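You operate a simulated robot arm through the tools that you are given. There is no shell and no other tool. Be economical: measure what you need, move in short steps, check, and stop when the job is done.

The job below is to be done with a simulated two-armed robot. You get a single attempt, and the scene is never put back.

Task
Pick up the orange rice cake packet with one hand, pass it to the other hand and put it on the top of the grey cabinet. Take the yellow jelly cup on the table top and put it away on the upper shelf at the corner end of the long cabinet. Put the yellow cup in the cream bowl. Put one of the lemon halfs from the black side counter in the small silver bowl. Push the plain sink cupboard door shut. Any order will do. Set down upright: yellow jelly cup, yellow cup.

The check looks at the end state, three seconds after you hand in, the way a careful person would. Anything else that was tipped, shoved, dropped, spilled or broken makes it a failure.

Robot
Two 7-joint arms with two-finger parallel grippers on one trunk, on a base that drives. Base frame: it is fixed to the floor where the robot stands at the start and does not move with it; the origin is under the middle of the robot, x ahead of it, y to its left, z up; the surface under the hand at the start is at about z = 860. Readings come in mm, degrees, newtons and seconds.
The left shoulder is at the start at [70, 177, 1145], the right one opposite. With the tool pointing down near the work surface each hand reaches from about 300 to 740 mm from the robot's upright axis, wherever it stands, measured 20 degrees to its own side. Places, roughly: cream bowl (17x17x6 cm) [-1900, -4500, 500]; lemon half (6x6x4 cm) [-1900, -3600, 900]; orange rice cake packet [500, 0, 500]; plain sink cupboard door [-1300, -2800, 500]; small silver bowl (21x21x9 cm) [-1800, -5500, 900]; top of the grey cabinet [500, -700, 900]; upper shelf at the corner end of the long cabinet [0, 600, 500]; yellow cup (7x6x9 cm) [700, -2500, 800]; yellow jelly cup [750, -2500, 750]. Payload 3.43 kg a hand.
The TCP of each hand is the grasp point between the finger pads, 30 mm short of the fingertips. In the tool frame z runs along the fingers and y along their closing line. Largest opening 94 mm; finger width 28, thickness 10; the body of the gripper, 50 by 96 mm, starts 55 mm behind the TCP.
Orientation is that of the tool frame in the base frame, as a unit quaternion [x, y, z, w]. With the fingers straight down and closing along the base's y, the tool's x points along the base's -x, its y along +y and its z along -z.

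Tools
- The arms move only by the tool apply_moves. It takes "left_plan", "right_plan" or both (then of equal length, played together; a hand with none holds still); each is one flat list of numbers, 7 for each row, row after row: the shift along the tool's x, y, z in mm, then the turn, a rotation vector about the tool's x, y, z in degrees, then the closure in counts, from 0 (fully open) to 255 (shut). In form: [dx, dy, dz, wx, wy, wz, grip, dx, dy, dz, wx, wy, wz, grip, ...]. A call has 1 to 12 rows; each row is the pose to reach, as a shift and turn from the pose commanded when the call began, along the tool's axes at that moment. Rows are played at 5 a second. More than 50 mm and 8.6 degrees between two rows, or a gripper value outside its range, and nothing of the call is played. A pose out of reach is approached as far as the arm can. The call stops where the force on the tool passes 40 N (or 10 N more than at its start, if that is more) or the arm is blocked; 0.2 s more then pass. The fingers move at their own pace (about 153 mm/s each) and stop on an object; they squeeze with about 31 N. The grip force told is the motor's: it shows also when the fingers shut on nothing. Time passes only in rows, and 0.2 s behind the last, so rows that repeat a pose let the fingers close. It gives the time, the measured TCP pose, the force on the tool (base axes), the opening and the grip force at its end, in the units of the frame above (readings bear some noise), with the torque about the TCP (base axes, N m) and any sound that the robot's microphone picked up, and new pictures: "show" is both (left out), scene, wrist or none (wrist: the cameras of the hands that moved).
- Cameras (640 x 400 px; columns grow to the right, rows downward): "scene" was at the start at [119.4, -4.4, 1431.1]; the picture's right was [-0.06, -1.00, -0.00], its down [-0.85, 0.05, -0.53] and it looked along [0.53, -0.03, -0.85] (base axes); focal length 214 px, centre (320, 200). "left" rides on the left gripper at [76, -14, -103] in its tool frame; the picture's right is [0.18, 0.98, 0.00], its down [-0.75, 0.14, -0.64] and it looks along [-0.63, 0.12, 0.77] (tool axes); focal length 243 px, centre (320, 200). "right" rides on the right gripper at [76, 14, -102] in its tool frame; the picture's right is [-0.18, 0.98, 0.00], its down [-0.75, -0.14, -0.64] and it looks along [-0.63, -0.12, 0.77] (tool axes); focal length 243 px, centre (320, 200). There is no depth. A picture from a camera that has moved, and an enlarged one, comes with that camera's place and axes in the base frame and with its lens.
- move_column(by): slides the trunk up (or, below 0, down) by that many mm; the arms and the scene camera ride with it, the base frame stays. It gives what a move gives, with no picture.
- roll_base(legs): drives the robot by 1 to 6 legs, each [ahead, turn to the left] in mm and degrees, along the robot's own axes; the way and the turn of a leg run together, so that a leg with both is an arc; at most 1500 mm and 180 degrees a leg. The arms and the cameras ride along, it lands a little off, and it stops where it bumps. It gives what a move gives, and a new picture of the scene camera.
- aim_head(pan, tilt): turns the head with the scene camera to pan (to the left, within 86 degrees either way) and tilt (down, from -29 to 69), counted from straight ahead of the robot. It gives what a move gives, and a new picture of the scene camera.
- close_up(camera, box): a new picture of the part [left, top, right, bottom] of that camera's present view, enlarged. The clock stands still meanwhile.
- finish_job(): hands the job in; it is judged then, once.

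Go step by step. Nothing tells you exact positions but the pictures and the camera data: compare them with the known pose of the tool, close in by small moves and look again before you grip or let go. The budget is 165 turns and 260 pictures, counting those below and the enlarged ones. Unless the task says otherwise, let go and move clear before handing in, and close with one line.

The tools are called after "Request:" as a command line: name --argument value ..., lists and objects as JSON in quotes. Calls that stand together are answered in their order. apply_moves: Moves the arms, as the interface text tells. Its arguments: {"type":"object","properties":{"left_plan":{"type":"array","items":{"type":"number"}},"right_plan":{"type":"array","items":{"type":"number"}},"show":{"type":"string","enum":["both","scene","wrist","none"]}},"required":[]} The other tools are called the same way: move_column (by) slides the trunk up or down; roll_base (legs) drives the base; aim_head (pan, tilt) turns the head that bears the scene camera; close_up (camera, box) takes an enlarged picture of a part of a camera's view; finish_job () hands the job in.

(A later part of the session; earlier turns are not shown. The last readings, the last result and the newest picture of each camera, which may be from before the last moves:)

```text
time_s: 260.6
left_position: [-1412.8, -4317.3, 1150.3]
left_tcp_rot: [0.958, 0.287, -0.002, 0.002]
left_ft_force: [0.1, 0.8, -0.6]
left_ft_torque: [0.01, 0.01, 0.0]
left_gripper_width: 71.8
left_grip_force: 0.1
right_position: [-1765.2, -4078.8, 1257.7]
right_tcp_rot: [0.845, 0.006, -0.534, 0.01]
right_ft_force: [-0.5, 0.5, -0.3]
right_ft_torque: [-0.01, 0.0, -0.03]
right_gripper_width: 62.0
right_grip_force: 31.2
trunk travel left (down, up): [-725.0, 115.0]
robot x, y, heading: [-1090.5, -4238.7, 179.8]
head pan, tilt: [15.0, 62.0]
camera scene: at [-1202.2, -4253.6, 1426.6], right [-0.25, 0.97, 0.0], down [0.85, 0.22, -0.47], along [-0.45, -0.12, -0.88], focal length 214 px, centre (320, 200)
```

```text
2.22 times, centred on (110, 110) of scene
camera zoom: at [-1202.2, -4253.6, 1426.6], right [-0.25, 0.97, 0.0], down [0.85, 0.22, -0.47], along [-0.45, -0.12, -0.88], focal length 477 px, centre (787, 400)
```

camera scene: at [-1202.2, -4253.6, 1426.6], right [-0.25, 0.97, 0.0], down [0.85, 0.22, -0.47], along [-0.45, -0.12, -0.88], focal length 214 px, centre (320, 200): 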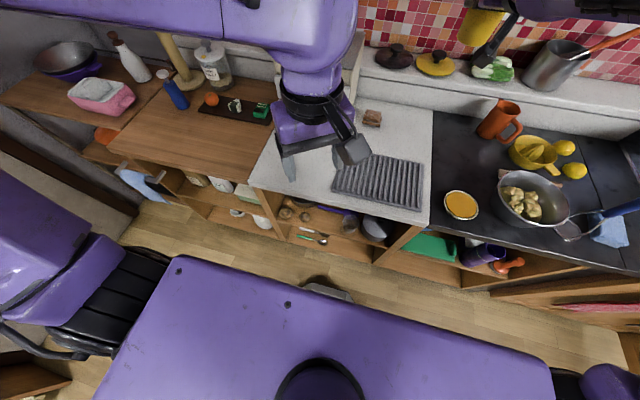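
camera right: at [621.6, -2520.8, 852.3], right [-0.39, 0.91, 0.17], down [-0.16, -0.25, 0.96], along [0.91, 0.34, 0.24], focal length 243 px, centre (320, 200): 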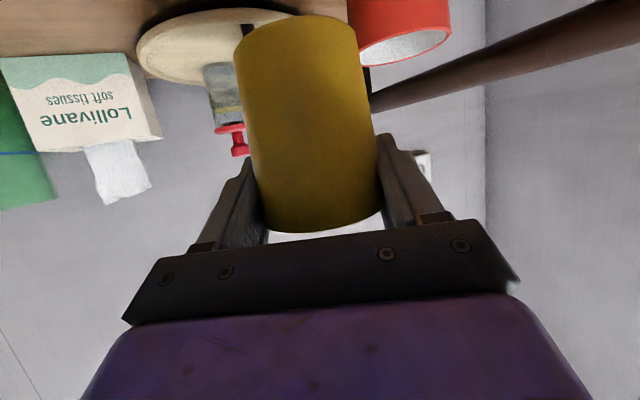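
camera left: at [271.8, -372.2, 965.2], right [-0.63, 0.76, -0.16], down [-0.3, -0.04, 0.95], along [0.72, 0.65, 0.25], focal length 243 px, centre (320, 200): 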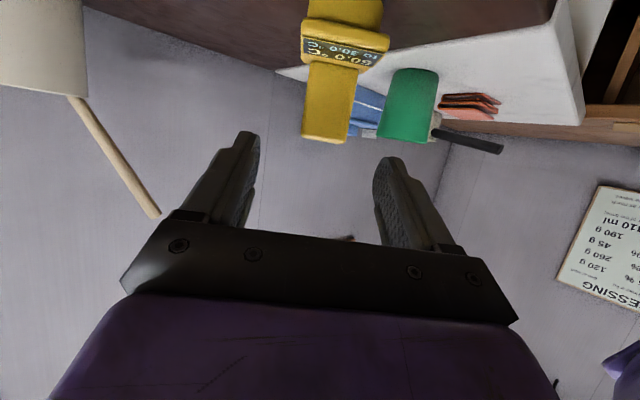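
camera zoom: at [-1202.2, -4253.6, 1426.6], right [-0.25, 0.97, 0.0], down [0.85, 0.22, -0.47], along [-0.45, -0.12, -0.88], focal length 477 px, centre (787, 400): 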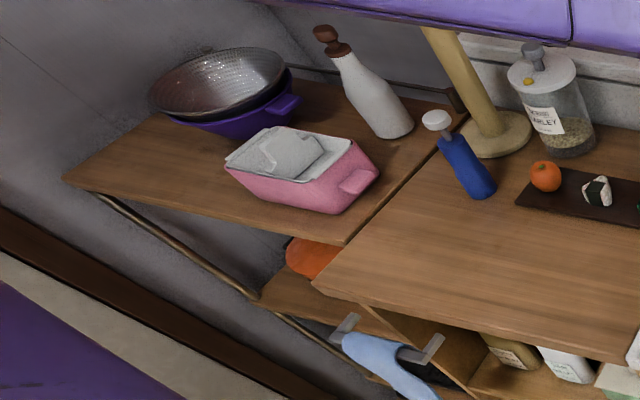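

The cream-looking bowl sits on the upper shelf of the bay under the white top, near (-1700,-4457), behind two potatoes. The silver bowl is in the far corner and the lemon halves are near (-1762,-3607). I retract the right hand and reposition in front of that bay.

Request:
apply_moves --right_plan '[17, 0, -36, 0, 0, 0, 255, 34, 0, -72, 0, 0, 0, 255, 51, 0, -108, 0, 0, 0, 255, 68, 0, -144, 0, 0, 0, 255, 86, 0, -180, 0, 0, 0, 255]' --show "none"

Request:
roll_base --legs '[[0, 109], [430, 0], [0, -109]]'

```text
time_s: 261.8
left_position: [-1410.3, -4316.8, 1150.1]
left_tcp_rot: [0.958, 0.288, -0.002, 0.003]
left_ft_force: [-0.1, 0.8, 0.3]
left_ft_torque: [0.01, 0.01, -0.02]
left_gripper_width: 71.9
left_grip_force: 0.0
right_position: [-1564.9, -4069.6, 1258.7]
right_tcp_rot: [0.846, 0.005, -0.534, 0.01]
right_ft_force: [-0.4, -0.1, -1.1]
right_ft_torque: [0.01, 0.01, 0.01]
right_gripper_width: 61.8
right_grip_force: 31.1
trunk travel left (down, up): [-725.0, 115.0]
robot x, y, heading: [-1090.6, -4235.4, 179.7]
head pan, tilt: [15.0, 62.0]
```

```text
time_s: 273.6
left_position: [-1266.8, -4717.6, 1150.8]
left_tcp_rot: [0.956, 0.292, -0.001, 0.002]
left_ft_force: [0.4, 0.4, -0.3]
left_ft_torque: [-0.04, -0.01, 0.03]
left_gripper_width: 72.1
left_grip_force: 0.1
right_position: [-1421.7, -4471.4, 1258.1]
right_tcp_rot: [0.846, 0.01, -0.534, 0.012]
right_ft_force: [-0.4, -0.3, -0.1]
right_ft_torque: [0.0, 0.0, 0.0]
right_gripper_width: 62.0
right_grip_force: 30.8
trunk travel left (down, up): [-725.0, 115.0]
robot x, y, heading: [-943.5, -4633.5, -179.7]
head pan, tilt: [15.0, 62.0]
camera scene: at [-1056.8, -4650.7, 1426.6], right [-0.26, 0.96, 0.0], down [0.85, 0.23, -0.47], along [-0.45, -0.12, -0.88], focal length 214 px, centre (320, 200)
```

scene: 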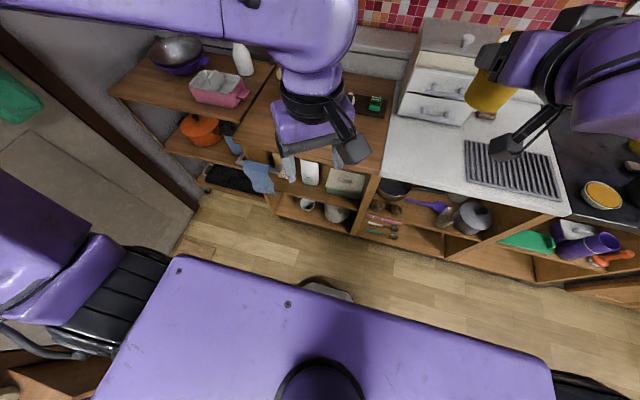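

Request:
roll_base --legs '[[-40, 0]]'

Request:
move_column --by -400

Request:
aim_head --pan -8 --tilt 30

```text
time_s: 274.4
left_position: [-1231.7, -4717.6, 1149.0]
left_tcp_rot: [0.956, 0.292, 0.001, 0.003]
left_ft_force: [-0.6, 0.3, 0.4]
left_ft_torque: [-0.03, -0.06, -0.04]
left_gripper_width: 72.1
left_grip_force: 0.2
right_position: [-1388.4, -4471.4, 1255.7]
right_tcp_rot: [0.847, 0.009, -0.532, 0.012]
right_ft_force: [-1.4, 0.4, -1.8]
right_ft_torque: [0.0, -0.02, -0.04]
right_gripper_width: 62.0
right_grip_force: 30.8
trunk travel left (down, up): [-725.0, 115.0]
robot x, y, heading: [-904.6, -4633.6, -179.9]
head pan, tilt: [15.0, 62.0]
camera scene: at [-1022.9, -4650.5, 1426.0], right [-0.26, 0.96, 0.0], down [0.85, 0.23, -0.47], along [-0.45, -0.12, -0.88], focal length 214 px, centre (320, 200)
```

scene: 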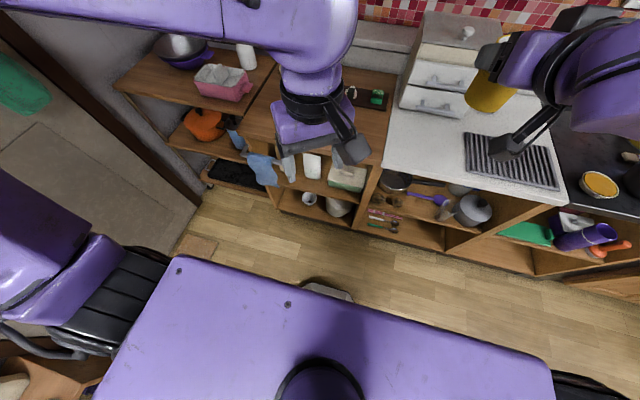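

```text
time_s: 278.3
left_position: [-1227.0, -4718.2, 750.0]
left_tcp_rot: [0.956, 0.293, -0.001, 0.002]
left_ft_force: [0.1, -0.3, 0.9]
left_ft_torque: [0.01, -0.03, 0.02]
left_gripper_width: 71.8
left_grip_force: 0.1
right_position: [-1382.6, -4472.6, 857.1]
right_tcp_rot: [0.846, 0.01, -0.533, 0.012]
right_ft_force: [-0.8, -0.4, -0.4]
right_ft_torque: [0.02, -0.01, 0.01]
right_gripper_width: 61.9
right_grip_force: 30.7
trunk travel left (down, up): [-325.0, 515.0]
robot x, y, heading: [-907.0, -4635.1, -179.9]
head pan, tilt: [15.0, 62.0]
```

```text
time_s: 279.2
left_position: [-1226.8, -4717.4, 749.4]
left_tcp_rot: [0.956, 0.293, -0.001, 0.003]
left_ft_force: [-0.4, -0.1, 0.2]
left_ft_torque: [0.01, 0.02, 0.0]
left_gripper_width: 71.8
left_grip_force: 0.0
right_position: [-1382.5, -4471.1, 858.3]
right_tcp_rot: [0.846, 0.01, -0.533, 0.012]
right_ft_force: [-0.2, -0.4, 0.2]
right_ft_torque: [-0.01, 0.0, 0.02]
right_gripper_width: 61.8
right_grip_force: 30.9
trunk travel left (down, up): [-325.0, 515.0]
robot x, y, heading: [-905.7, -4631.3, -180.0]
head pan, tilt: [-8.0, 30.0]
camera scene: at [-1044.8, -4621.5, 1070.9], right [0.13, 0.99, 0.0], down [0.5, -0.07, -0.87], along [-0.86, 0.12, -0.5], focal length 214 px, centre (320, 200)
```

scene: 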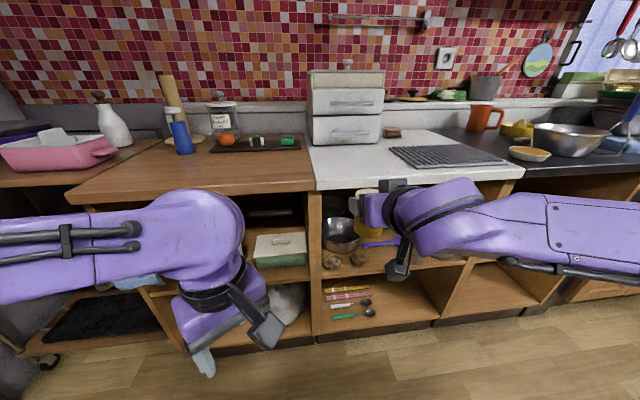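

Request:
close_up --camera "scene" --box '[230, 180, 480, 340]'

Request:
close_up --camera "left" --box '[0, 0, 640, 400]'

Request:
close_up --camera "right" --box '[0, 0, 640, 400]'

```text
2.50 times, centred on (355, 260) of scene
camera zoom: at [-1044.8, -4621.5, 1070.9], right [0.13, 0.99, 0.0], down [0.5, -0.07, -0.87], along [-0.86, 0.12, -0.5], focal length 536 px, centre (232, 50)
```

zoom: 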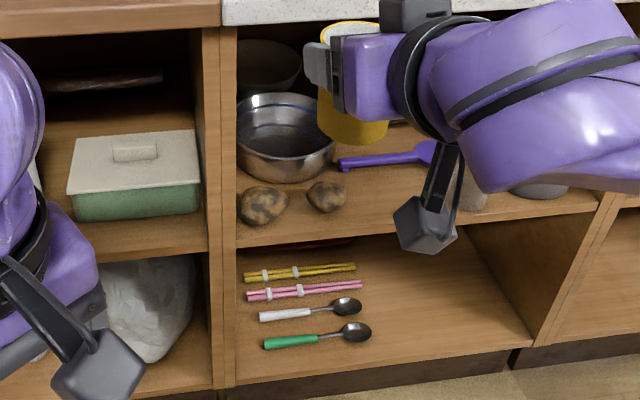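

```text
1.00 times, centred on (320, 200) of left (not enlarged: the box is as wide or as high as the picture)
camera zoom: at [-1170.6, -4663.2, 853.6], right [0.7, -0.71, 0.0], down [-0.55, -0.54, 0.64], along [-0.46, -0.45, -0.76], focal length 243 px, centre (320, 200)
```

zoom: 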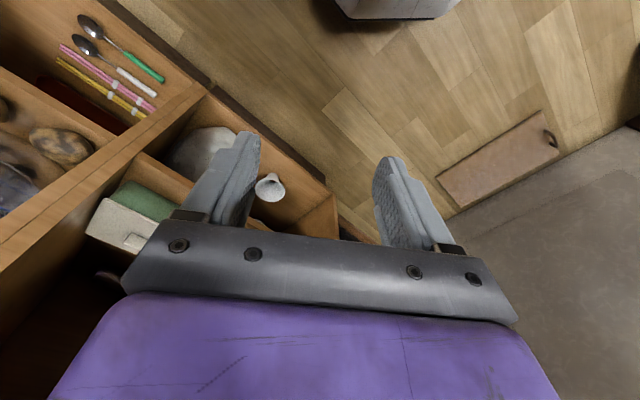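

```text
1.00 times, centred on (320, 200) of right (not enlarged: the box is as wide or as high as the picture)
camera zoom: at [-1256.2, -4481.7, 832.5], right [-0.05, -0.98, 0.18], down [0.25, 0.16, 0.96], along [-0.97, 0.09, 0.24], focal length 243 px, centre (320, 200)
```

zoom: 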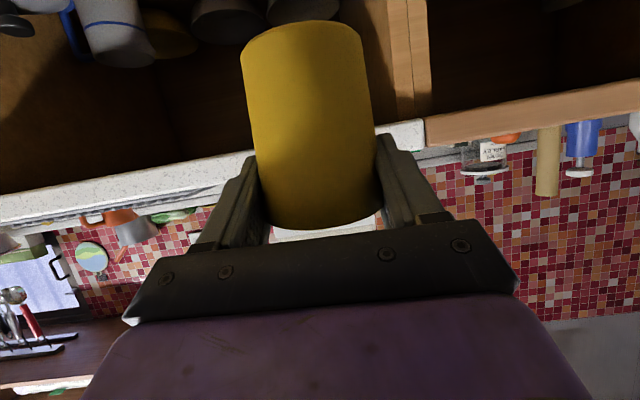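

A silver bowl stands in front on that shelf, with another bowl in shadow behind it. I lower the trunk further to see the shelf straight on.

Request:
move_column --by -250

Request:
aim_head --pan -8 --tilt 15

Request:
close_up --camera "scene" --box '[220, 120, 520, 320]'

Request:
close_up --camera "right" --box '[0, 0, 640, 400]'

```text
time_s: 281.8
left_position: [-1226.1, -4717.2, 500.7]
left_tcp_rot: [0.956, 0.293, -0.002, 0.002]
left_ft_force: [0.9, 0.0, 0.5]
left_ft_torque: [0.02, -0.01, 0.03]
left_gripper_width: 71.8
left_grip_force: 0.1
right_position: [-1383.5, -4469.9, 607.8]
right_tcp_rot: [0.846, 0.01, -0.532, 0.012]
right_ft_force: [-0.3, 0.4, -0.5]
right_ft_torque: [0.0, 0.0, -0.02]
right_gripper_width: 62.1
right_grip_force: 31.4
trunk travel left (down, up): [-75.0, 765.0]
robot x, y, heading: [-905.6, -4633.9, -179.9]
head pan, tilt: [-8.0, 30.0]
```

```text
time_s: 282.6
left_position: [-1225.8, -4716.9, 500.6]
left_tcp_rot: [0.956, 0.292, -0.002, 0.002]
left_ft_force: [-0.1, 0.6, -0.1]
left_ft_torque: [-0.03, 0.01, 0.0]
left_gripper_width: 72.1
left_grip_force: 0.0
right_position: [-1383.0, -4471.0, 608.1]
right_tcp_rot: [0.846, 0.01, -0.533, 0.012]
right_ft_force: [-0.5, 0.5, -0.7]
right_ft_torque: [-0.03, 0.01, -0.02]
right_gripper_width: 61.7
right_grip_force: 31.0
trunk travel left (down, up): [-75.0, 765.0]
robot x, y, heading: [-904.1, -4630.0, -179.8]
head pan, tilt: [-8.0, 15.0]
camera scene: at [-1047.7, -4621.1, 845.1], right [0.13, 0.99, 0.0], down [0.26, -0.03, -0.97], along [-0.96, 0.13, -0.26], focal length 214 px, centre (320, 200)
```

scene: 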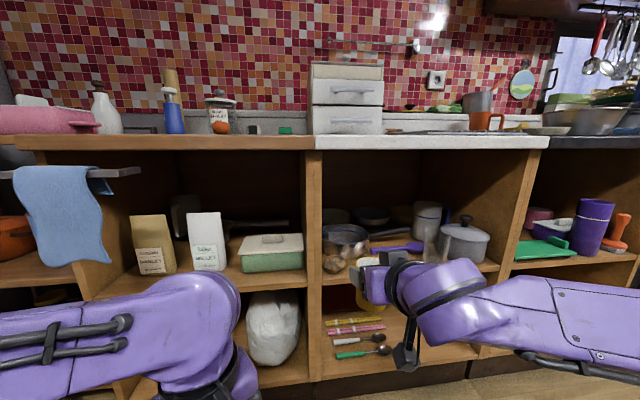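

```text
2.00 times, centred on (370, 220) of scene
camera zoom: at [-1047.7, -4621.1, 845.1], right [0.13, 0.99, 0.0], down [0.26, -0.03, -0.97], along [-0.96, 0.13, -0.26], focal length 429 px, centre (220, 160)
```

zoom: 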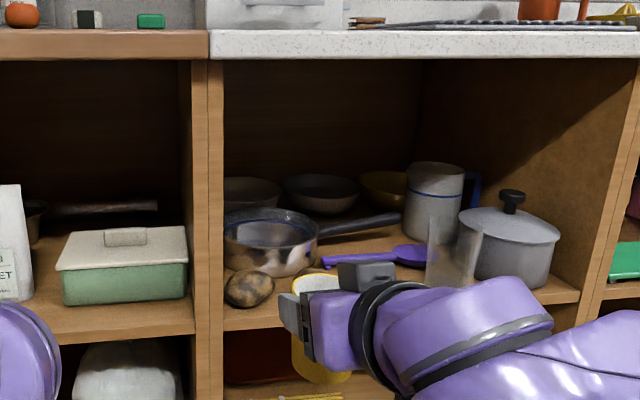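

```text
1.00 times, centred on (320, 200) of right (not enlarged: the box is as wide or as high as the picture)
camera zoom: at [-1256.2, -4481.8, 582.5], right [-0.05, -0.98, 0.18], down [0.25, 0.16, 0.96], along [-0.97, 0.09, 0.24], focal length 243 px, centre (320, 200)
```

zoom: 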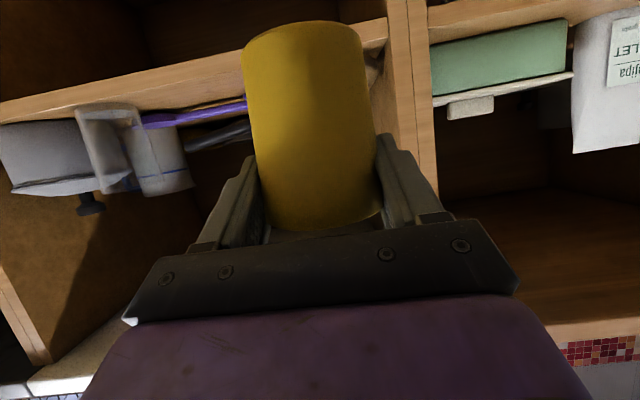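

Request:
close_up --camera "scene" --box '[315, 190, 435, 280]'

```text
4.44 times, centred on (375, 235) of scene
camera zoom: at [-1047.7, -4621.1, 845.1], right [0.13, 0.99, 0.0], down [0.26, -0.03, -0.97], along [-0.96, 0.13, -0.26], focal length 953 px, centre (76, 44)
```

zoom: 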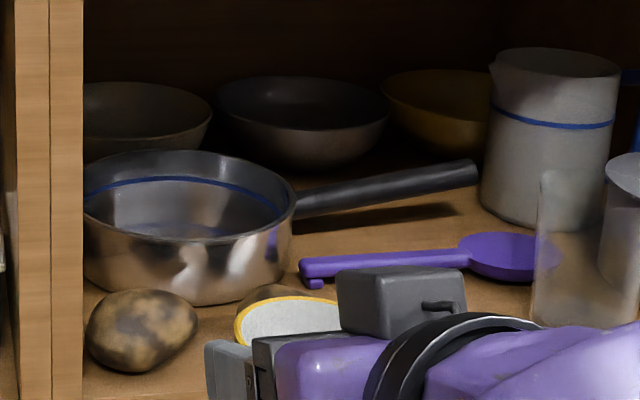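

The target is the left-most bowl at the back, at about (-1795,-4470) with its rim near z 595. It stands behind a small pan, and shelf z≈535. I'll first regrip the cup higher using the free spot at the shelf front near (-1530,-4335), and move the left hand aside.

Request:
apply_moves --left_plan '[-8, 44, 0, 0, 0, 0, 60, -16, 88, 0, 0, 0, 0, 60, -24, 132, 0, 0, 0, 0, 60, -32, 177, 0, 0, 0, 0, 60, -32, 177, 0, 0, 0, 0, 60]' --right_plan '[-10, -34, -5, 0, 0, 0, 255, -20, -68, -9, 0, 0, 0, 255, -30, -102, -14, 0, 0, 0, 255, -38, -136, -18, 0, 0, 0, 255, -38, -136, -18, 0, 0, 0, 255]' --show "scene"

Request:
close_up --camera "scene" --box '[300, 180, 480, 300]'

```text
time_s: 283.8
left_position: [-1150.4, -4883.8, 498.1]
left_tcp_rot: [0.956, 0.292, -0.001, 0.002]
left_ft_force: [0.0, -0.1, 0.1]
left_ft_torque: [-0.01, -0.03, -0.01]
left_gripper_width: 71.9
left_grip_force: 0.1
right_position: [-1385.9, -4335.3, 648.7]
right_tcp_rot: [0.846, 0.009, -0.533, 0.011]
right_ft_force: [0.7, 0.2, -0.8]
right_ft_torque: [-0.01, -0.03, 0.04]
right_gripper_width: 61.9
right_grip_force: 31.0
trunk travel left (down, up): [-75.0, 765.0]
robot x, y, heading: [-906.3, -4634.9, -179.8]
head pan, tilt: [-8.0, 15.0]
camera scene: at [-1047.7, -4621.2, 845.2], right [0.13, 0.99, 0.0], down [0.26, -0.03, -0.97], along [-0.96, 0.13, -0.26], focal length 214 px, centre (320, 200)
```

scene: 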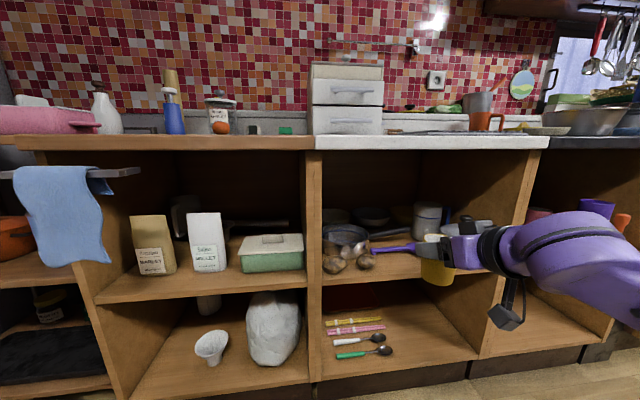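

```text
3.33 times, centred on (390, 240) of scene
camera zoom: at [-1047.7, -4621.2, 845.2], right [0.13, 0.99, 0.0], down [0.26, -0.03, -0.97], along [-0.96, 0.13, -0.26], focal length 715 px, centre (87, 67)
```

zoom: 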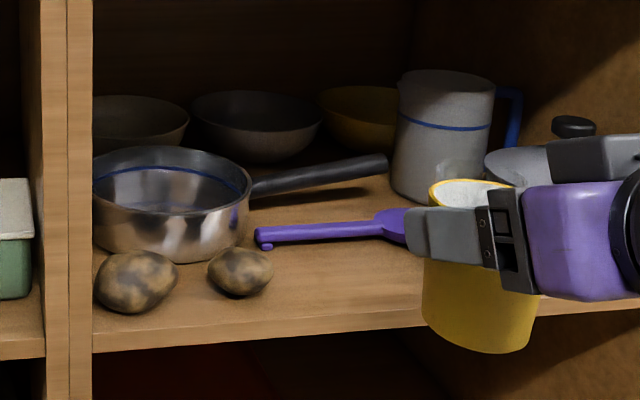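

Request:
roll_base --legs '[[145, 0]]'

Request:
close_up --camera "scene" --box '[300, 190, 500, 330]'

```text
time_s: 285.2
left_position: [-1295.7, -4884.7, 497.5]
left_tcp_rot: [0.956, 0.294, -0.001, 0.002]
left_ft_force: [0.5, -1.0, 0.0]
left_ft_torque: [-0.03, 0.0, 0.02]
left_gripper_width: 72.0
left_grip_force: 0.2
right_position: [-1533.4, -4339.7, 648.0]
right_tcp_rot: [0.846, 0.012, -0.533, 0.014]
right_ft_force: [-0.2, -0.4, -0.1]
right_ft_torque: [-0.01, 0.0, 0.03]
right_gripper_width: 61.8
right_grip_force: 31.0
trunk travel left (down, up): [-75.0, 765.0]
robot x, y, heading: [-1053.9, -4632.8, -179.3]
head pan, tilt: [-8.0, 15.0]
camera scene: at [-1194.0, -4622.9, 845.2], right [0.13, 0.99, 0.0], down [0.26, -0.03, -0.97], along [-0.96, 0.12, -0.26], focal length 214 px, centre (320, 200)
```

scene: 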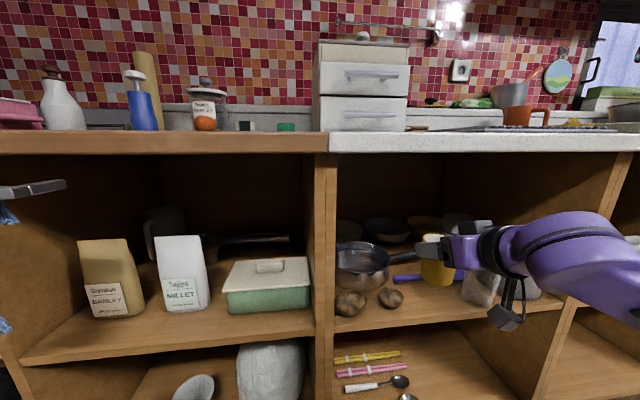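

```text
2.86 times, centred on (400, 260) of scene
camera zoom: at [-1194.0, -4622.9, 845.2], right [0.13, 0.99, 0.0], down [0.26, -0.03, -0.97], along [-0.96, 0.12, -0.26], focal length 613 px, centre (91, 29)
```

zoom: 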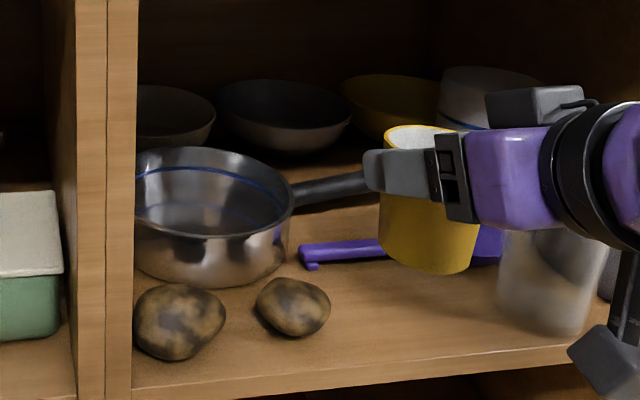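

The lower wrist box needs a steeper grip to clear the pan, so I'll set the cup on the free shelf front at y≈-4358 and regrip at 40°.

Request:
apply_moves --right_plan '[12, 10, 6, 0, 0, 0, 255, 24, 18, 11.5, 0, 0, 0, 255, 36, 18, 17, 0, 0, 0, 255, 39, 18, 18.5, 0, 0, 0, 255, 41, 18, 19.5, 0, 0, 0, 255, 43, 18, 20.5, 0, 0, 0, 255, 45, 18, 21.4, 0, 0, 0, 255, 47, 18, 22.3, 0, 0, 0, 255, 49, 18, 23.3, 0, 0, 0, 255, 51, 18, 24.2, 0, 0, 0, 255]' --show "scene"

```text
time_s: 287.4
left_position: [-1295.6, -4885.2, 498.6]
left_tcp_rot: [0.956, 0.294, -0.001, 0.002]
left_ft_force: [-0.5, -1.0, -0.1]
left_ft_torque: [0.01, -0.01, 0.04]
left_gripper_width: 72.0
left_grip_force: 0.1
right_position: [-1534.6, -4356.1, 592.1]
right_tcp_rot: [0.846, 0.012, -0.533, 0.013]
right_ft_force: [-0.3, -0.4, 0.0]
right_ft_torque: [0.0, -0.03, 0.02]
right_gripper_width: 61.8
right_grip_force: 30.5
trunk travel left (down, up): [-75.0, 765.0]
robot x, y, heading: [-1051.5, -4638.1, -179.6]
head pan, tilt: [-8.0, 15.0]
camera scene: at [-1194.1, -4622.9, 845.2], right [0.13, 0.99, 0.0], down [0.26, -0.03, -0.97], along [-0.96, 0.12, -0.26], focal length 214 px, centre (320, 200)
```

scene: 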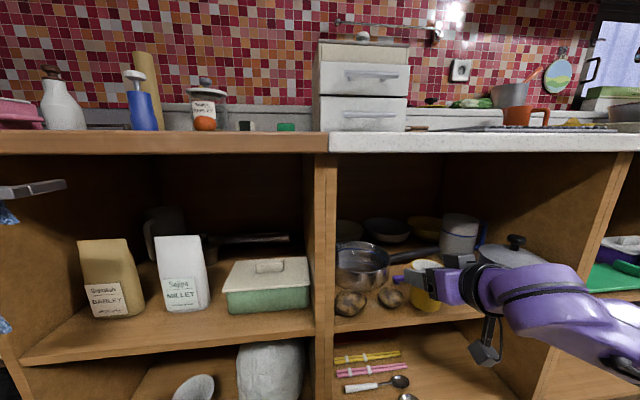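

Request:
apply_moves --right_plan '[2, 0, 1, 0, 0, 0, 255, 4, 0, 1.9, 0, 0, 0, 255, 6, 0, 2.8, 0, 0, 0, 255, 8, 0, 3.8, 0, 0, 0, 255, 10, 0, 4.7, 0, 0, 0, 255, 11, 0, 5.2, 0, 0, 0, 255]' --show "none"

Request:
close_up --camera "scene" --box '[320, 210, 480, 330]'

```text
time_s: 288.8
left_position: [-1296.5, -4884.2, 498.5]
left_tcp_rot: [0.956, 0.294, -0.001, 0.002]
left_ft_force: [-0.1, 0.5, 0.2]
left_ft_torque: [-0.03, -0.04, 0.01]
left_gripper_width: 72.0
left_grip_force: 0.1
right_position: [-1533.1, -4356.8, 580.1]
right_tcp_rot: [0.846, 0.012, -0.533, 0.013]
right_ft_force: [1.0, -0.1, 0.0]
right_ft_torque: [0.01, 0.0, 0.0]
right_gripper_width: 61.8
right_grip_force: 30.8
trunk travel left (down, up): [-75.0, 765.0]
robot x, y, heading: [-1054.1, -4634.5, -179.6]
head pan, tilt: [-8.0, 15.0]
```

```text
3.33 times, centred on (400, 270) of scene
camera zoom: at [-1194.1, -4622.9, 845.2], right [0.13, 0.99, 0.0], down [0.26, -0.03, -0.97], along [-0.96, 0.12, -0.26], focal length 715 px, centre (53, -33)
```

zoom: 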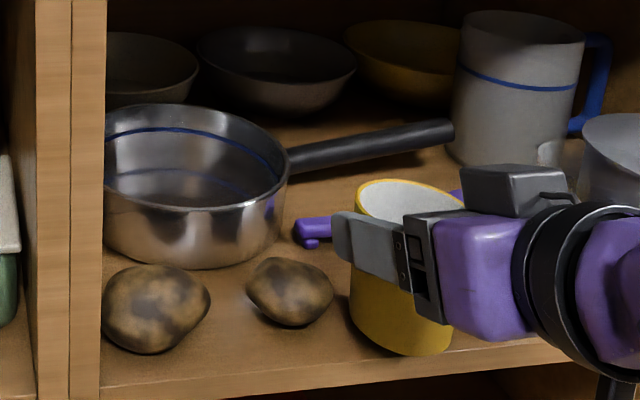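

The cup base was about to overhang: the shelf's front edge is nearer x=-1520 and the shelf z≈500, which puts the bowl near (-1892,-4470). I move the cup 45 mm further in and lower it.

Request:
apply_moves --right_plan '[-12, -10, 19, 0, 0, 0, 255, -24, -19.4, 38.5, 0, 0, 0, 255, -20, -19.4, 40.4, 0, 0, 0, 255, -16, -19.4, 42.3, 0, 0, 0, 255, -13, -19.4, 43.7, 0, 0, 0, 255, -11, -19.4, 44.7, 0, 0, 0, 255, -9, -19.4, 45.6, 0, 0, 0, 255, -7.5, -19.4, 46.3, 0, 0, 0, 255, -6, -19.4, 47, 0, 0, 0, 255, -5, -19.4, 47.5, 0, 0, 0, 255]' --show "none"

Request:
close_up --camera "scene" --box '[320, 210, 480, 330]'

```text
time_s: 291.0
left_position: [-1295.3, -4883.9, 499.6]
left_tcp_rot: [0.956, 0.294, -0.002, 0.0]
left_ft_force: [0.5, -0.3, -0.6]
left_ft_torque: [-0.02, 0.03, 0.0]
left_gripper_width: 72.0
left_grip_force: 0.0
right_position: [-1577.4, -4341.2, 566.3]
right_tcp_rot: [0.844, 0.012, -0.536, 0.013]
right_ft_force: [3.8, -2.2, 22.3]
right_ft_torque: [0.01, 0.27, 0.03]
right_gripper_width: 62.2
right_grip_force: 30.7
trunk travel left (down, up): [-75.0, 765.0]
robot x, y, heading: [-1052.9, -4631.5, -179.3]
head pan, tilt: [-8.0, 15.0]
```

```text
3.33 times, centred on (400, 270) of scene
camera zoom: at [-1191.9, -4624.1, 845.8], right [0.13, 0.99, 0.0], down [0.25, -0.03, -0.97], along [-0.96, 0.13, -0.26], focal length 715 px, centre (53, -33)
```

zoom: 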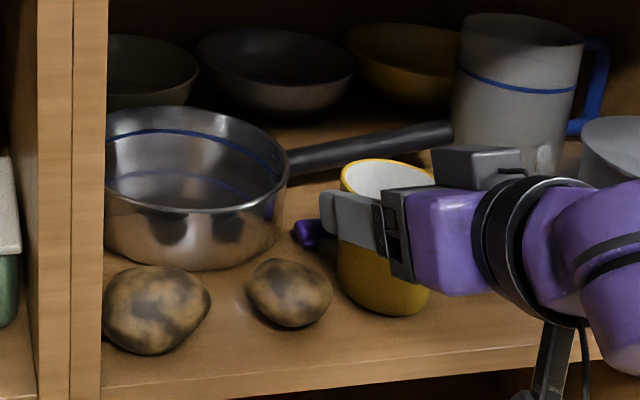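

Contact at shelf z≈499. I open, steepen the hand to 40° in place, raise it 8 mm, and regrip.

Request:
apply_moves --right_plan '[-1.5, 0, -0.7, 0, 0, 0, 255, -1.5, 0, -0.7, 0, 0, 0, 120, -1.5, 0, -0.7, 0, 0, 0, 30, -1.5, 0, -0.7, 0, 0, 0, 30, -5, 0, -2.4, 0, 7.5, 0, 30, -8.5, 0, -4, 0, 15, 0, 30, -8.5, 0, -4, 0, 15, 0, 30, -8.5, 0, -4, 0, 15, 0, 120, -8.5, 0, -4, 0, 15, 0, 255, -8.5, 0, -4, 0, 15, 0, 255, -8.5, 0, -4, 0, 15, 0, 255]' --show "wrist"

Request:
close_up --camera "scene" --box '[320, 210, 480, 330]'

```text
time_s: 293.4
left_position: [-1296.9, -4884.2, 498.9]
left_tcp_rot: [0.956, 0.293, -0.001, 0.002]
left_ft_force: [-0.3, -0.1, 0.3]
left_ft_torque: [0.0, -0.03, 0.01]
left_gripper_width: 72.0
left_grip_force: 0.1
right_position: [-1578.4, -4338.8, 573.2]
right_tcp_rot: [0.908, 0.013, -0.419, 0.012]
right_ft_force: [0.3, -0.3, 0.0]
right_ft_torque: [0.01, 0.0, 0.0]
right_gripper_width: 62.2
right_grip_force: 30.9
trunk travel left (down, up): [-75.0, 765.0]
robot x, y, heading: [-1052.8, -4636.1, -179.4]
head pan, tilt: [-8.0, 15.0]
camera right: at [-1450.2, -4348.1, 581.2], right [-0.09, -0.98, 0.15], down [-0.01, 0.15, 0.99], along [-1.0, 0.08, -0.02], focal length 243 px, centre (320, 200)
```

right: 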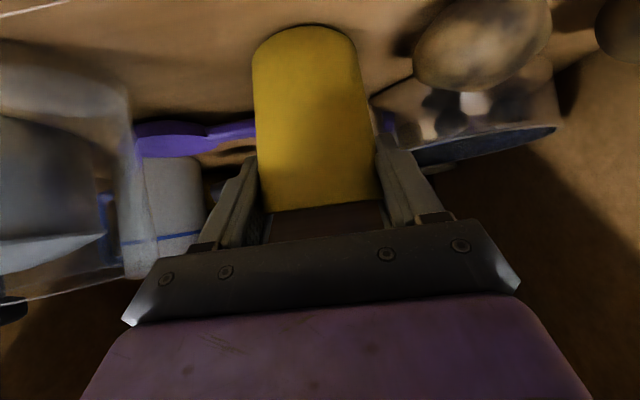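

```text
3.33 times, centred on (400, 270) of scene
camera zoom: at [-1194.1, -4622.9, 845.2], right [0.13, 0.99, 0.0], down [0.26, -0.03, -0.97], along [-0.96, 0.12, -0.26], focal length 715 px, centre (53, -33)
```

zoom: 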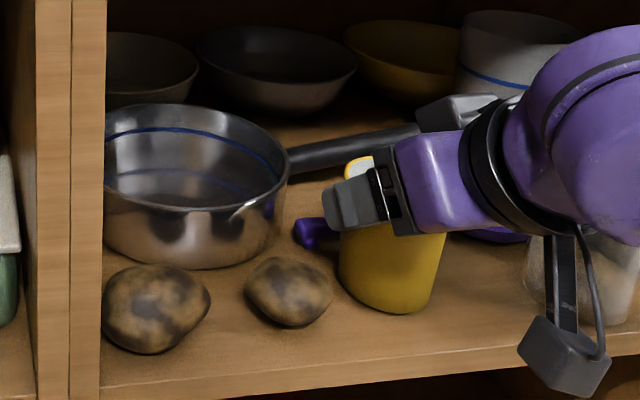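

Request:
close_up --camera "scene" --box '[300, 100, 640, 330]'

```text
1.74 times, centred on (470, 215) of scene
camera zoom: at [-1194.1, -4622.9, 845.2], right [0.13, 0.99, 0.0], down [0.26, -0.03, -0.97], along [-0.96, 0.12, -0.26], focal length 373 px, centre (59, 174)
```

zoom: 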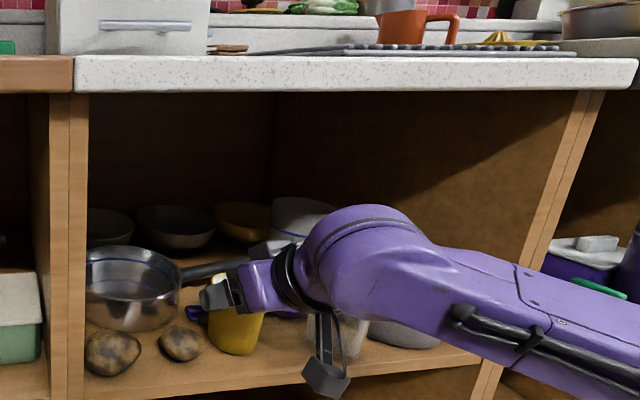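

The wrist top has about 90 mm of headroom. I lift 75 mm, shift the cup toward the bowl's line, and drive in 140 mm.

Request:
apply_moves --right_plan '[-19, 0, -16, 0, 0, 0, 255, -38, 0, -33, 0, 0, 0, 255, -57, 20, -48.7, 0, 0, 0, 255, -57, 60, -48.7, 0, 0, 0, 255, -57, 80, -48.7, 0, 0, 0, 255]' --show "none"

Request:
roll_base --legs '[[135, 0]]'

Request:
close_up --camera "scene" --box '[300, 130, 640, 360]'

Request:
close_up --camera "right" --box '[0, 0, 640, 400]'

```text
time_s: 294.6
left_position: [-1297.1, -4885.7, 499.0]
left_tcp_rot: [0.956, 0.294, -0.001, 0.002]
left_ft_force: [-0.6, 0.4, -0.2]
left_ft_torque: [0.02, -0.03, -0.02]
left_gripper_width: 71.9
left_grip_force: 0.2
right_position: [-1574.8, -4418.8, 649.3]
right_tcp_rot: [0.908, 0.013, -0.418, 0.011]
right_ft_force: [-0.2, -0.1, -0.7]
right_ft_torque: [0.0, 0.04, -0.01]
right_gripper_width: 62.0
right_grip_force: 30.9
trunk travel left (down, up): [-75.0, 765.0]
robot x, y, heading: [-1050.0, -4637.5, -179.5]
head pan, tilt: [-8.0, 15.0]
```

```text
time_s: 295.9
left_position: [-1432.7, -4885.7, 499.0]
left_tcp_rot: [0.956, 0.294, 0.0, 0.002]
left_ft_force: [0.1, 0.0, -0.8]
left_ft_torque: [0.0, 0.02, 0.0]
left_gripper_width: 72.1
left_grip_force: 0.0
right_position: [-1709.9, -4418.1, 648.4]
right_tcp_rot: [0.908, 0.013, -0.418, 0.011]
right_ft_force: [-0.5, -0.2, -0.4]
right_ft_torque: [-0.02, 0.01, -0.01]
right_gripper_width: 61.9
right_grip_force: 31.2
trunk travel left (down, up): [-75.0, 765.0]
robot x, y, heading: [-1189.6, -4636.8, -179.5]
head pan, tilt: [-8.0, 15.0]
camera scene: at [-1329.5, -4623.8, 845.2], right [0.13, 0.99, 0.0], down [0.26, -0.03, -0.97], along [-0.96, 0.13, -0.26], focal length 214 px, centre (320, 200)
```

scene: 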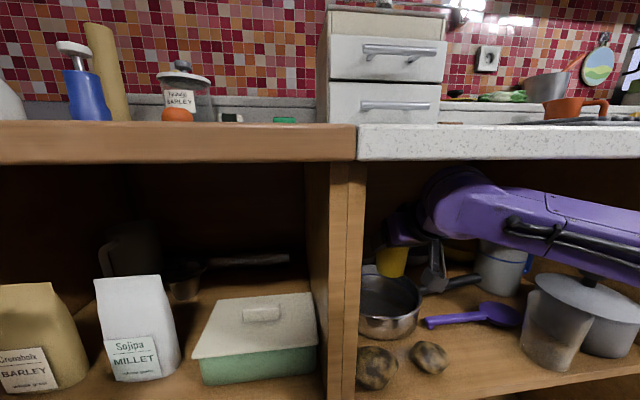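

```text
1.74 times, centred on (470, 245) of scene
camera zoom: at [-1329.5, -4623.8, 845.2], right [0.13, 0.99, 0.0], down [0.26, -0.03, -0.97], along [-0.96, 0.13, -0.26], focal length 373 px, centre (59, 122)
```

zoom: 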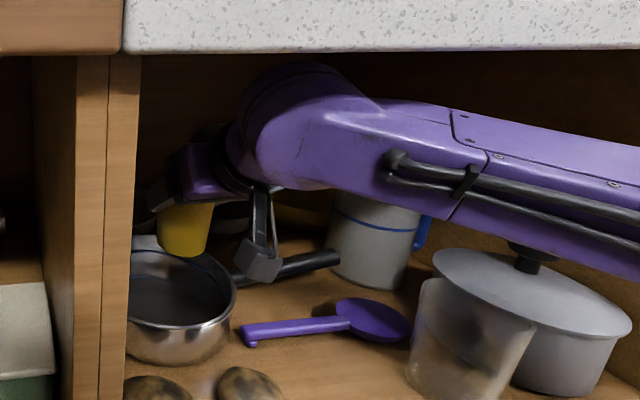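

```text
1.00 times, centred on (320, 200) of right (not enlarged: the box is as wide or as high as the picture)
camera zoom: at [-1582.0, -4427.5, 657.1], right [-0.09, -0.98, 0.15], down [-0.01, 0.15, 0.99], along [-1.0, 0.09, -0.02], focal length 243 px, centre (320, 200)
```

zoom: 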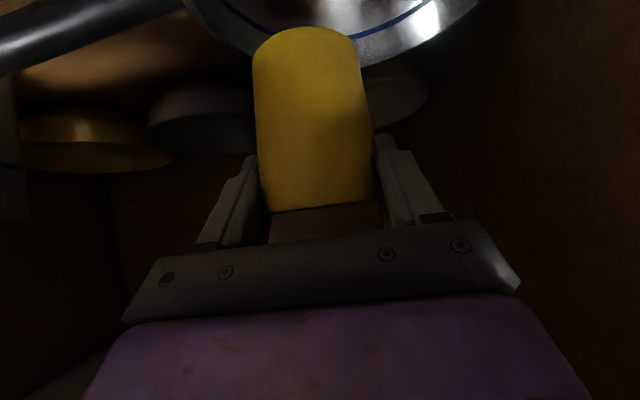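

Request:
apply_moves --right_plan '[-15, 16, 18, 0, 0, 0, 255, -30, 32, 35, 0, 0, 0, 255, -45, 49, 52, 0, 0, 0, 255, -59, 49, 70, 0, 0, 0, 255, -59, 49, 70, 0, 0, 0, 255]' --show "wrist"

Request:
close_up --camera "scene" --box '[340, 150, 500, 320]'

```text
time_s: 297.1
left_position: [-1432.6, -4886.0, 499.9]
left_tcp_rot: [0.956, 0.293, -0.001, 0.002]
left_ft_force: [0.6, -0.4, 0.1]
left_ft_torque: [0.01, 0.03, -0.03]
left_gripper_width: 71.7
left_grip_force: 0.0
right_position: [-1802.0, -4468.8, 648.2]
right_tcp_rot: [0.909, 0.012, -0.418, 0.011]
right_ft_force: [-0.4, 0.3, -0.4]
right_ft_torque: [-0.03, 0.0, -0.02]
right_gripper_width: 62.0
right_grip_force: 31.4
trunk travel left (down, up): [-75.0, 765.0]
robot x, y, heading: [-1185.6, -4631.6, -179.4]
head pan, tilt: [-8.0, 15.0]
camera right: at [-1673.7, -4477.7, 656.1], right [-0.09, -0.98, 0.15], down [-0.01, 0.15, 0.99], along [-1.0, 0.09, -0.02], focal length 243 px, centre (320, 200)
```

right: 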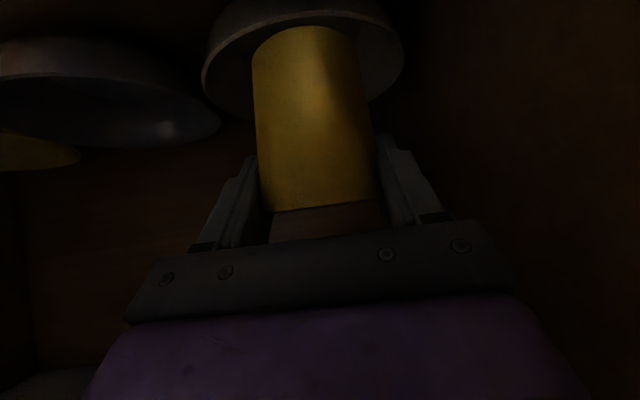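

```text
2.35 times, centred on (420, 235) of scene
camera zoom: at [-1329.6, -4623.9, 845.2], right [0.13, 0.99, 0.0], down [0.26, -0.03, -0.97], along [-0.96, 0.13, -0.26], focal length 505 px, centre (85, 118)
```

zoom: 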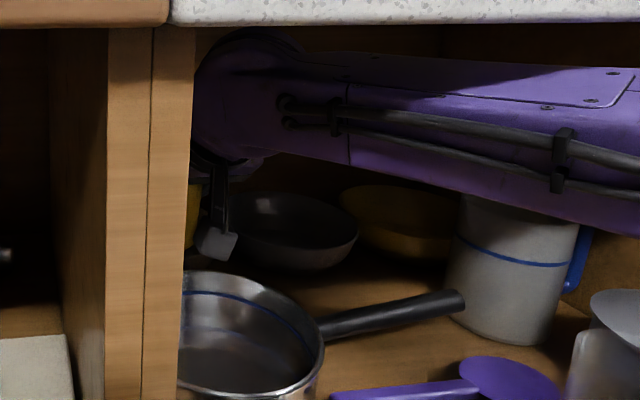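

The wrist view puts the bowl's centre at about (-1868,-4466). I move over it and lower most of the way.

Request:
apply_moves --right_plan '[-14, -2, 17, 0, 0, 0, 255, -28, -4, 33, 0, 0, 0, 255, -42.8, -5.2, 50.2, 0, 0, 0, 255, -32, -5.2, 59, 0, 0, 0, 255, -20, -5.2, 69, 0, 0, 0, 255, -8.5, -5.2, 79.4, 0, 0, 0, 255, -8.5, -5.2, 79.4, 0, 0, 0, 255]' --show "wrist"

Request:
close_up --camera "scene" --box '[340, 150, 500, 320]'

```text
time_s: 298.7
left_position: [-1432.4, -4884.9, 498.7]
left_tcp_rot: [0.956, 0.294, -0.001, 0.003]
left_ft_force: [-0.1, 0.2, -0.4]
left_ft_torque: [-0.01, -0.03, -0.01]
left_gripper_width: 72.0
left_grip_force: 0.1
right_position: [-1866.8, -4467.2, 604.4]
right_tcp_rot: [0.908, 0.013, -0.418, 0.011]
right_ft_force: [-0.5, -0.7, -0.5]
right_ft_torque: [0.0, -0.02, -0.02]
right_gripper_width: 62.0
right_grip_force: 30.8
trunk travel left (down, up): [-75.0, 765.0]
robot x, y, heading: [-1187.6, -4636.4, -179.6]
head pan, tilt: [-8.0, 15.0]
camera right: at [-1737.7, -4476.6, 611.5], right [-0.09, -0.98, 0.15], down [-0.01, 0.15, 0.99], along [-1.0, 0.09, -0.02], focal length 243 px, centre (320, 200)
```

right: 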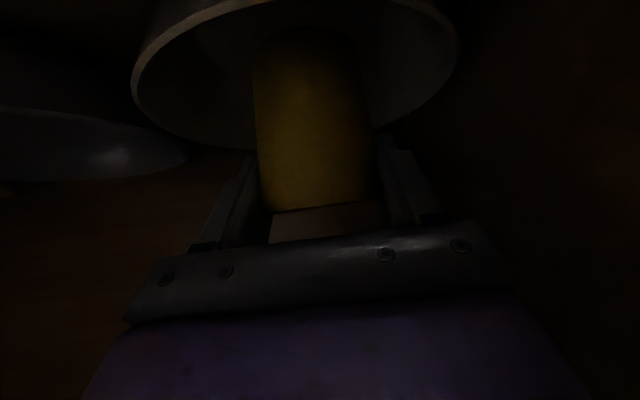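

```text
2.35 times, centred on (420, 235) of scene
camera zoom: at [-1329.6, -4623.9, 845.2], right [0.13, 0.99, 0.0], down [0.26, -0.03, -0.97], along [-0.96, 0.13, -0.26], focal length 505 px, centre (85, 118)
```

zoom: 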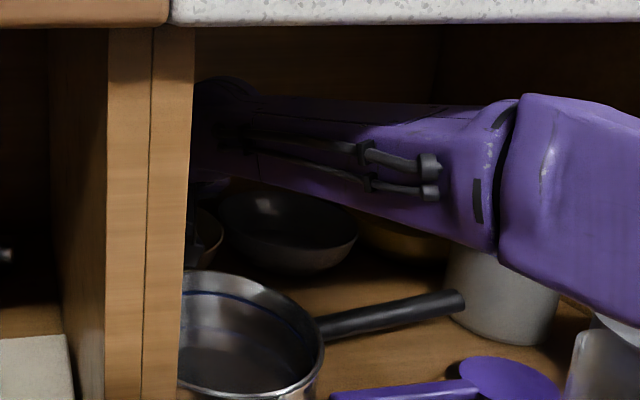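

Request:
close_up --camera "scene" --box '[440, 180, 640, 340]'

```text
2.50 times, centred on (540, 260) of scene
camera zoom: at [-1329.6, -4623.9, 845.2], right [0.13, 0.99, 0.0], down [0.26, -0.03, -0.97], along [-0.96, 0.13, -0.26], focal length 536 px, centre (-230, 50)
```

zoom: 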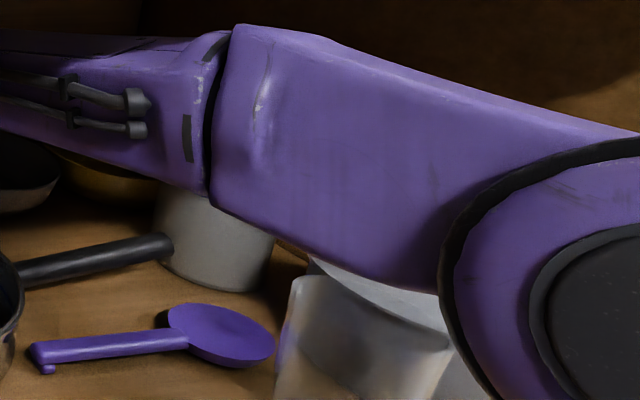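

The cup is inside the bowl's rim, but my forearm is close above the glass. I lower only 8 mm more and release gently.

Request:
apply_moves --right_plan '[3, 0, 2.6, 0, 0, 0, 255, 6, 0, 5.2, 0, 0, 0, 255, 6, 0, 5.2, 0, 0, 0, 255, 6, 0, 5.2, 0, 0, 0, 86, 6, 0, 5.2, 0, 0, 0, 82, 6, 0, 5.2, 0, 0, 0, 78, 6, 0, 5.2, 0, 0, 0, 60, 6, 0, 5.2, 0, 0, 0, 30, 6, 0, 5.2, 0, 0, 0, 30]' --show "wrist"

Request:
close_up --camera "scene" --box '[340, 180, 640, 340]'

```text
time_s: 300.7
left_position: [-1432.8, -4885.5, 498.7]
left_tcp_rot: [0.956, 0.293, -0.001, 0.002]
left_ft_force: [0.4, -0.8, 0.0]
left_ft_torque: [0.01, -0.02, -0.01]
left_gripper_width: 72.0
left_grip_force: 0.0
right_position: [-1866.0, -4467.8, 594.3]
right_tcp_rot: [0.908, 0.013, -0.418, 0.012]
right_ft_force: [-0.1, -0.5, -0.9]
right_ft_torque: [-0.04, 0.0, -0.05]
right_gripper_width: 82.9
right_grip_force: 0.0
trunk travel left (down, up): [-75.0, 765.0]
robot x, y, heading: [-1189.4, -4636.4, -179.4]
head pan, tilt: [-8.0, 15.0]
camera right: at [-1737.3, -4476.9, 603.4], right [-0.09, -0.98, 0.15], down [-0.01, 0.15, 0.99], along [-1.0, 0.09, -0.02], focal length 243 px, centre (320, 200)
```

right: 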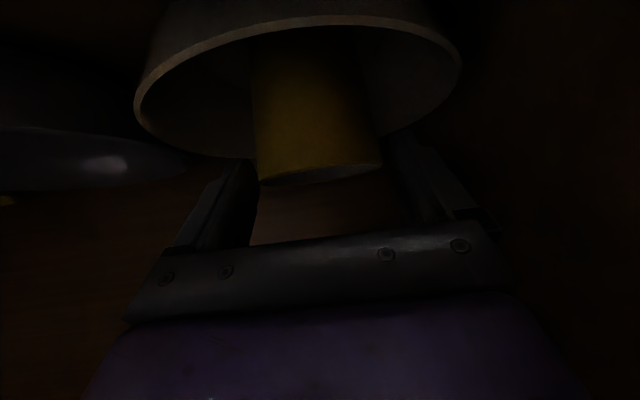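

```text
2.13 times, centred on (490, 260) of scene
camera zoom: at [-1329.5, -4623.9, 845.2], right [0.13, 0.99, 0.0], down [0.26, -0.03, -0.97], along [-0.96, 0.13, -0.26], focal length 458 px, centre (-43, 72)
```

zoom: 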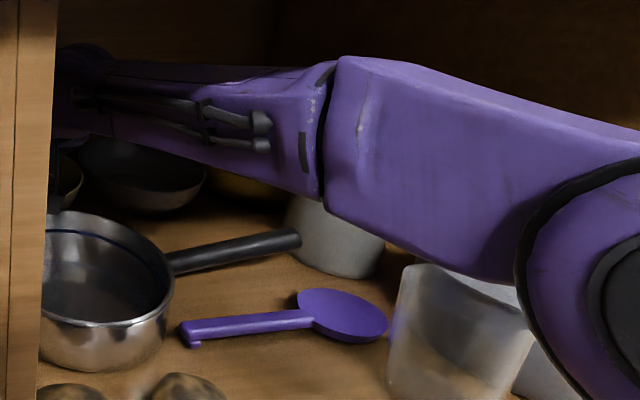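

The cup stands in the bowl. I withdraw up and back, then drive straight out.

Request:
apply_moves --right_plan '[0, 0, -18, 0, 0, 0, 30, 0, 0, -36, 0, 0, 0, 30, 0, 0, -54, 0, 0, 0, 30, 0, 0, -74, 0, 0, 0, 30, 0, 0, -74, 0, 0, 0, 30]' --show "wrist"

Request:
roll_base --legs '[[-250, 0]]'

Request:
close_up --camera "scene" --box '[300, 160, 500, 300]'

```text
time_s: 301.9
left_position: [-1431.1, -4885.1, 500.2]
left_tcp_rot: [0.956, 0.294, -0.002, 0.003]
left_ft_force: [-0.7, -0.1, -0.6]
left_ft_torque: [-0.04, 0.0, 0.0]
left_gripper_width: 71.7
left_grip_force: 0.1
right_position: [-1810.3, -4467.0, 643.5]
right_tcp_rot: [0.908, 0.013, -0.418, 0.011]
right_ft_force: [-0.4, -0.9, 0.3]
right_ft_torque: [-0.01, 0.02, -0.03]
right_gripper_width: 83.1
right_grip_force: 0.0
trunk travel left (down, up): [-75.0, 765.0]
robot x, y, heading: [-1187.2, -4634.9, -179.7]
head pan, tilt: [-8.0, 15.0]
camera right: at [-1681.4, -4475.7, 651.9], right [-0.09, -0.98, 0.15], down [-0.01, 0.15, 0.99], along [-1.0, 0.09, -0.02], focal length 243 px, centre (320, 200)
```

right: 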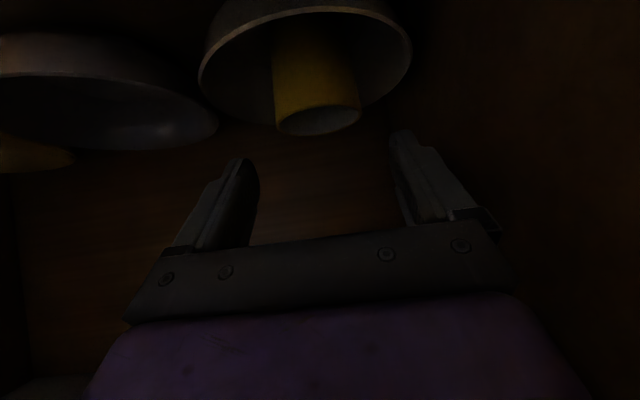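

```text
time_s: 303.7
left_position: [-1180.9, -4882.4, 499.0]
left_tcp_rot: [0.957, 0.291, -0.001, 0.002]
left_ft_force: [-0.4, 0.1, -0.5]
left_ft_torque: [0.02, 0.01, -0.02]
left_gripper_width: 71.9
left_grip_force: 0.1
right_position: [-1557.7, -4463.5, 642.8]
right_tcp_rot: [0.908, 0.012, -0.418, 0.011]
right_ft_force: [0.2, 0.1, 0.0]
right_ft_torque: [0.01, -0.03, 0.0]
right_gripper_width: 82.8
right_grip_force: 0.1
trunk travel left (down, up): [-75.0, 765.0]
robot x, y, heading: [-934.9, -4634.9, -179.4]
head pan, tilt: [-8.0, 15.0]
camera scene: at [-1077.5, -4621.9, 845.2], right [0.13, 0.99, 0.0], down [0.26, -0.03, -0.97], along [-0.96, 0.13, -0.26], focal length 214 px, centre (320, 200)
```

scene: 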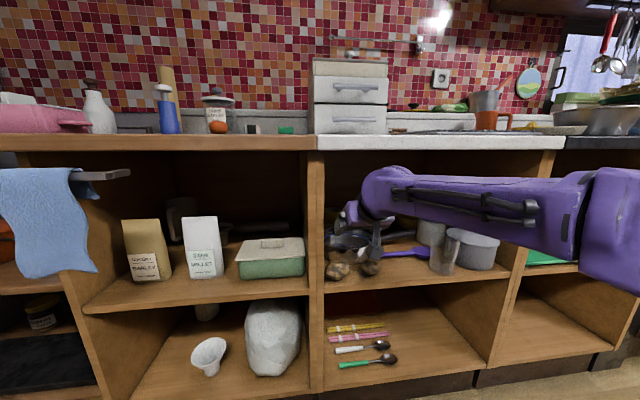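

```text
2.86 times, centred on (400, 230) of scene
camera zoom: at [-1077.5, -4621.9, 845.2], right [0.13, 0.99, 0.0], down [0.26, -0.03, -0.97], along [-0.96, 0.13, -0.26], focal length 613 px, centre (91, 114)
```

zoom: 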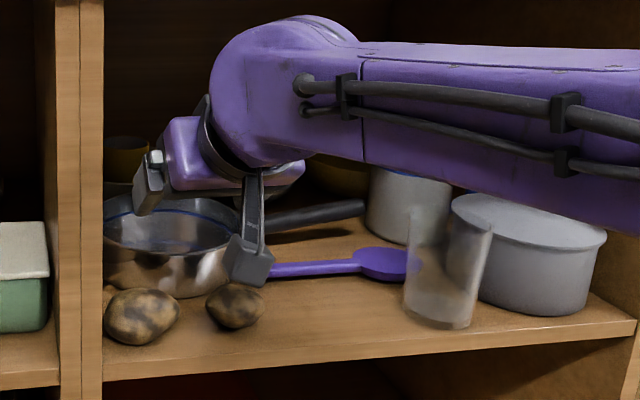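

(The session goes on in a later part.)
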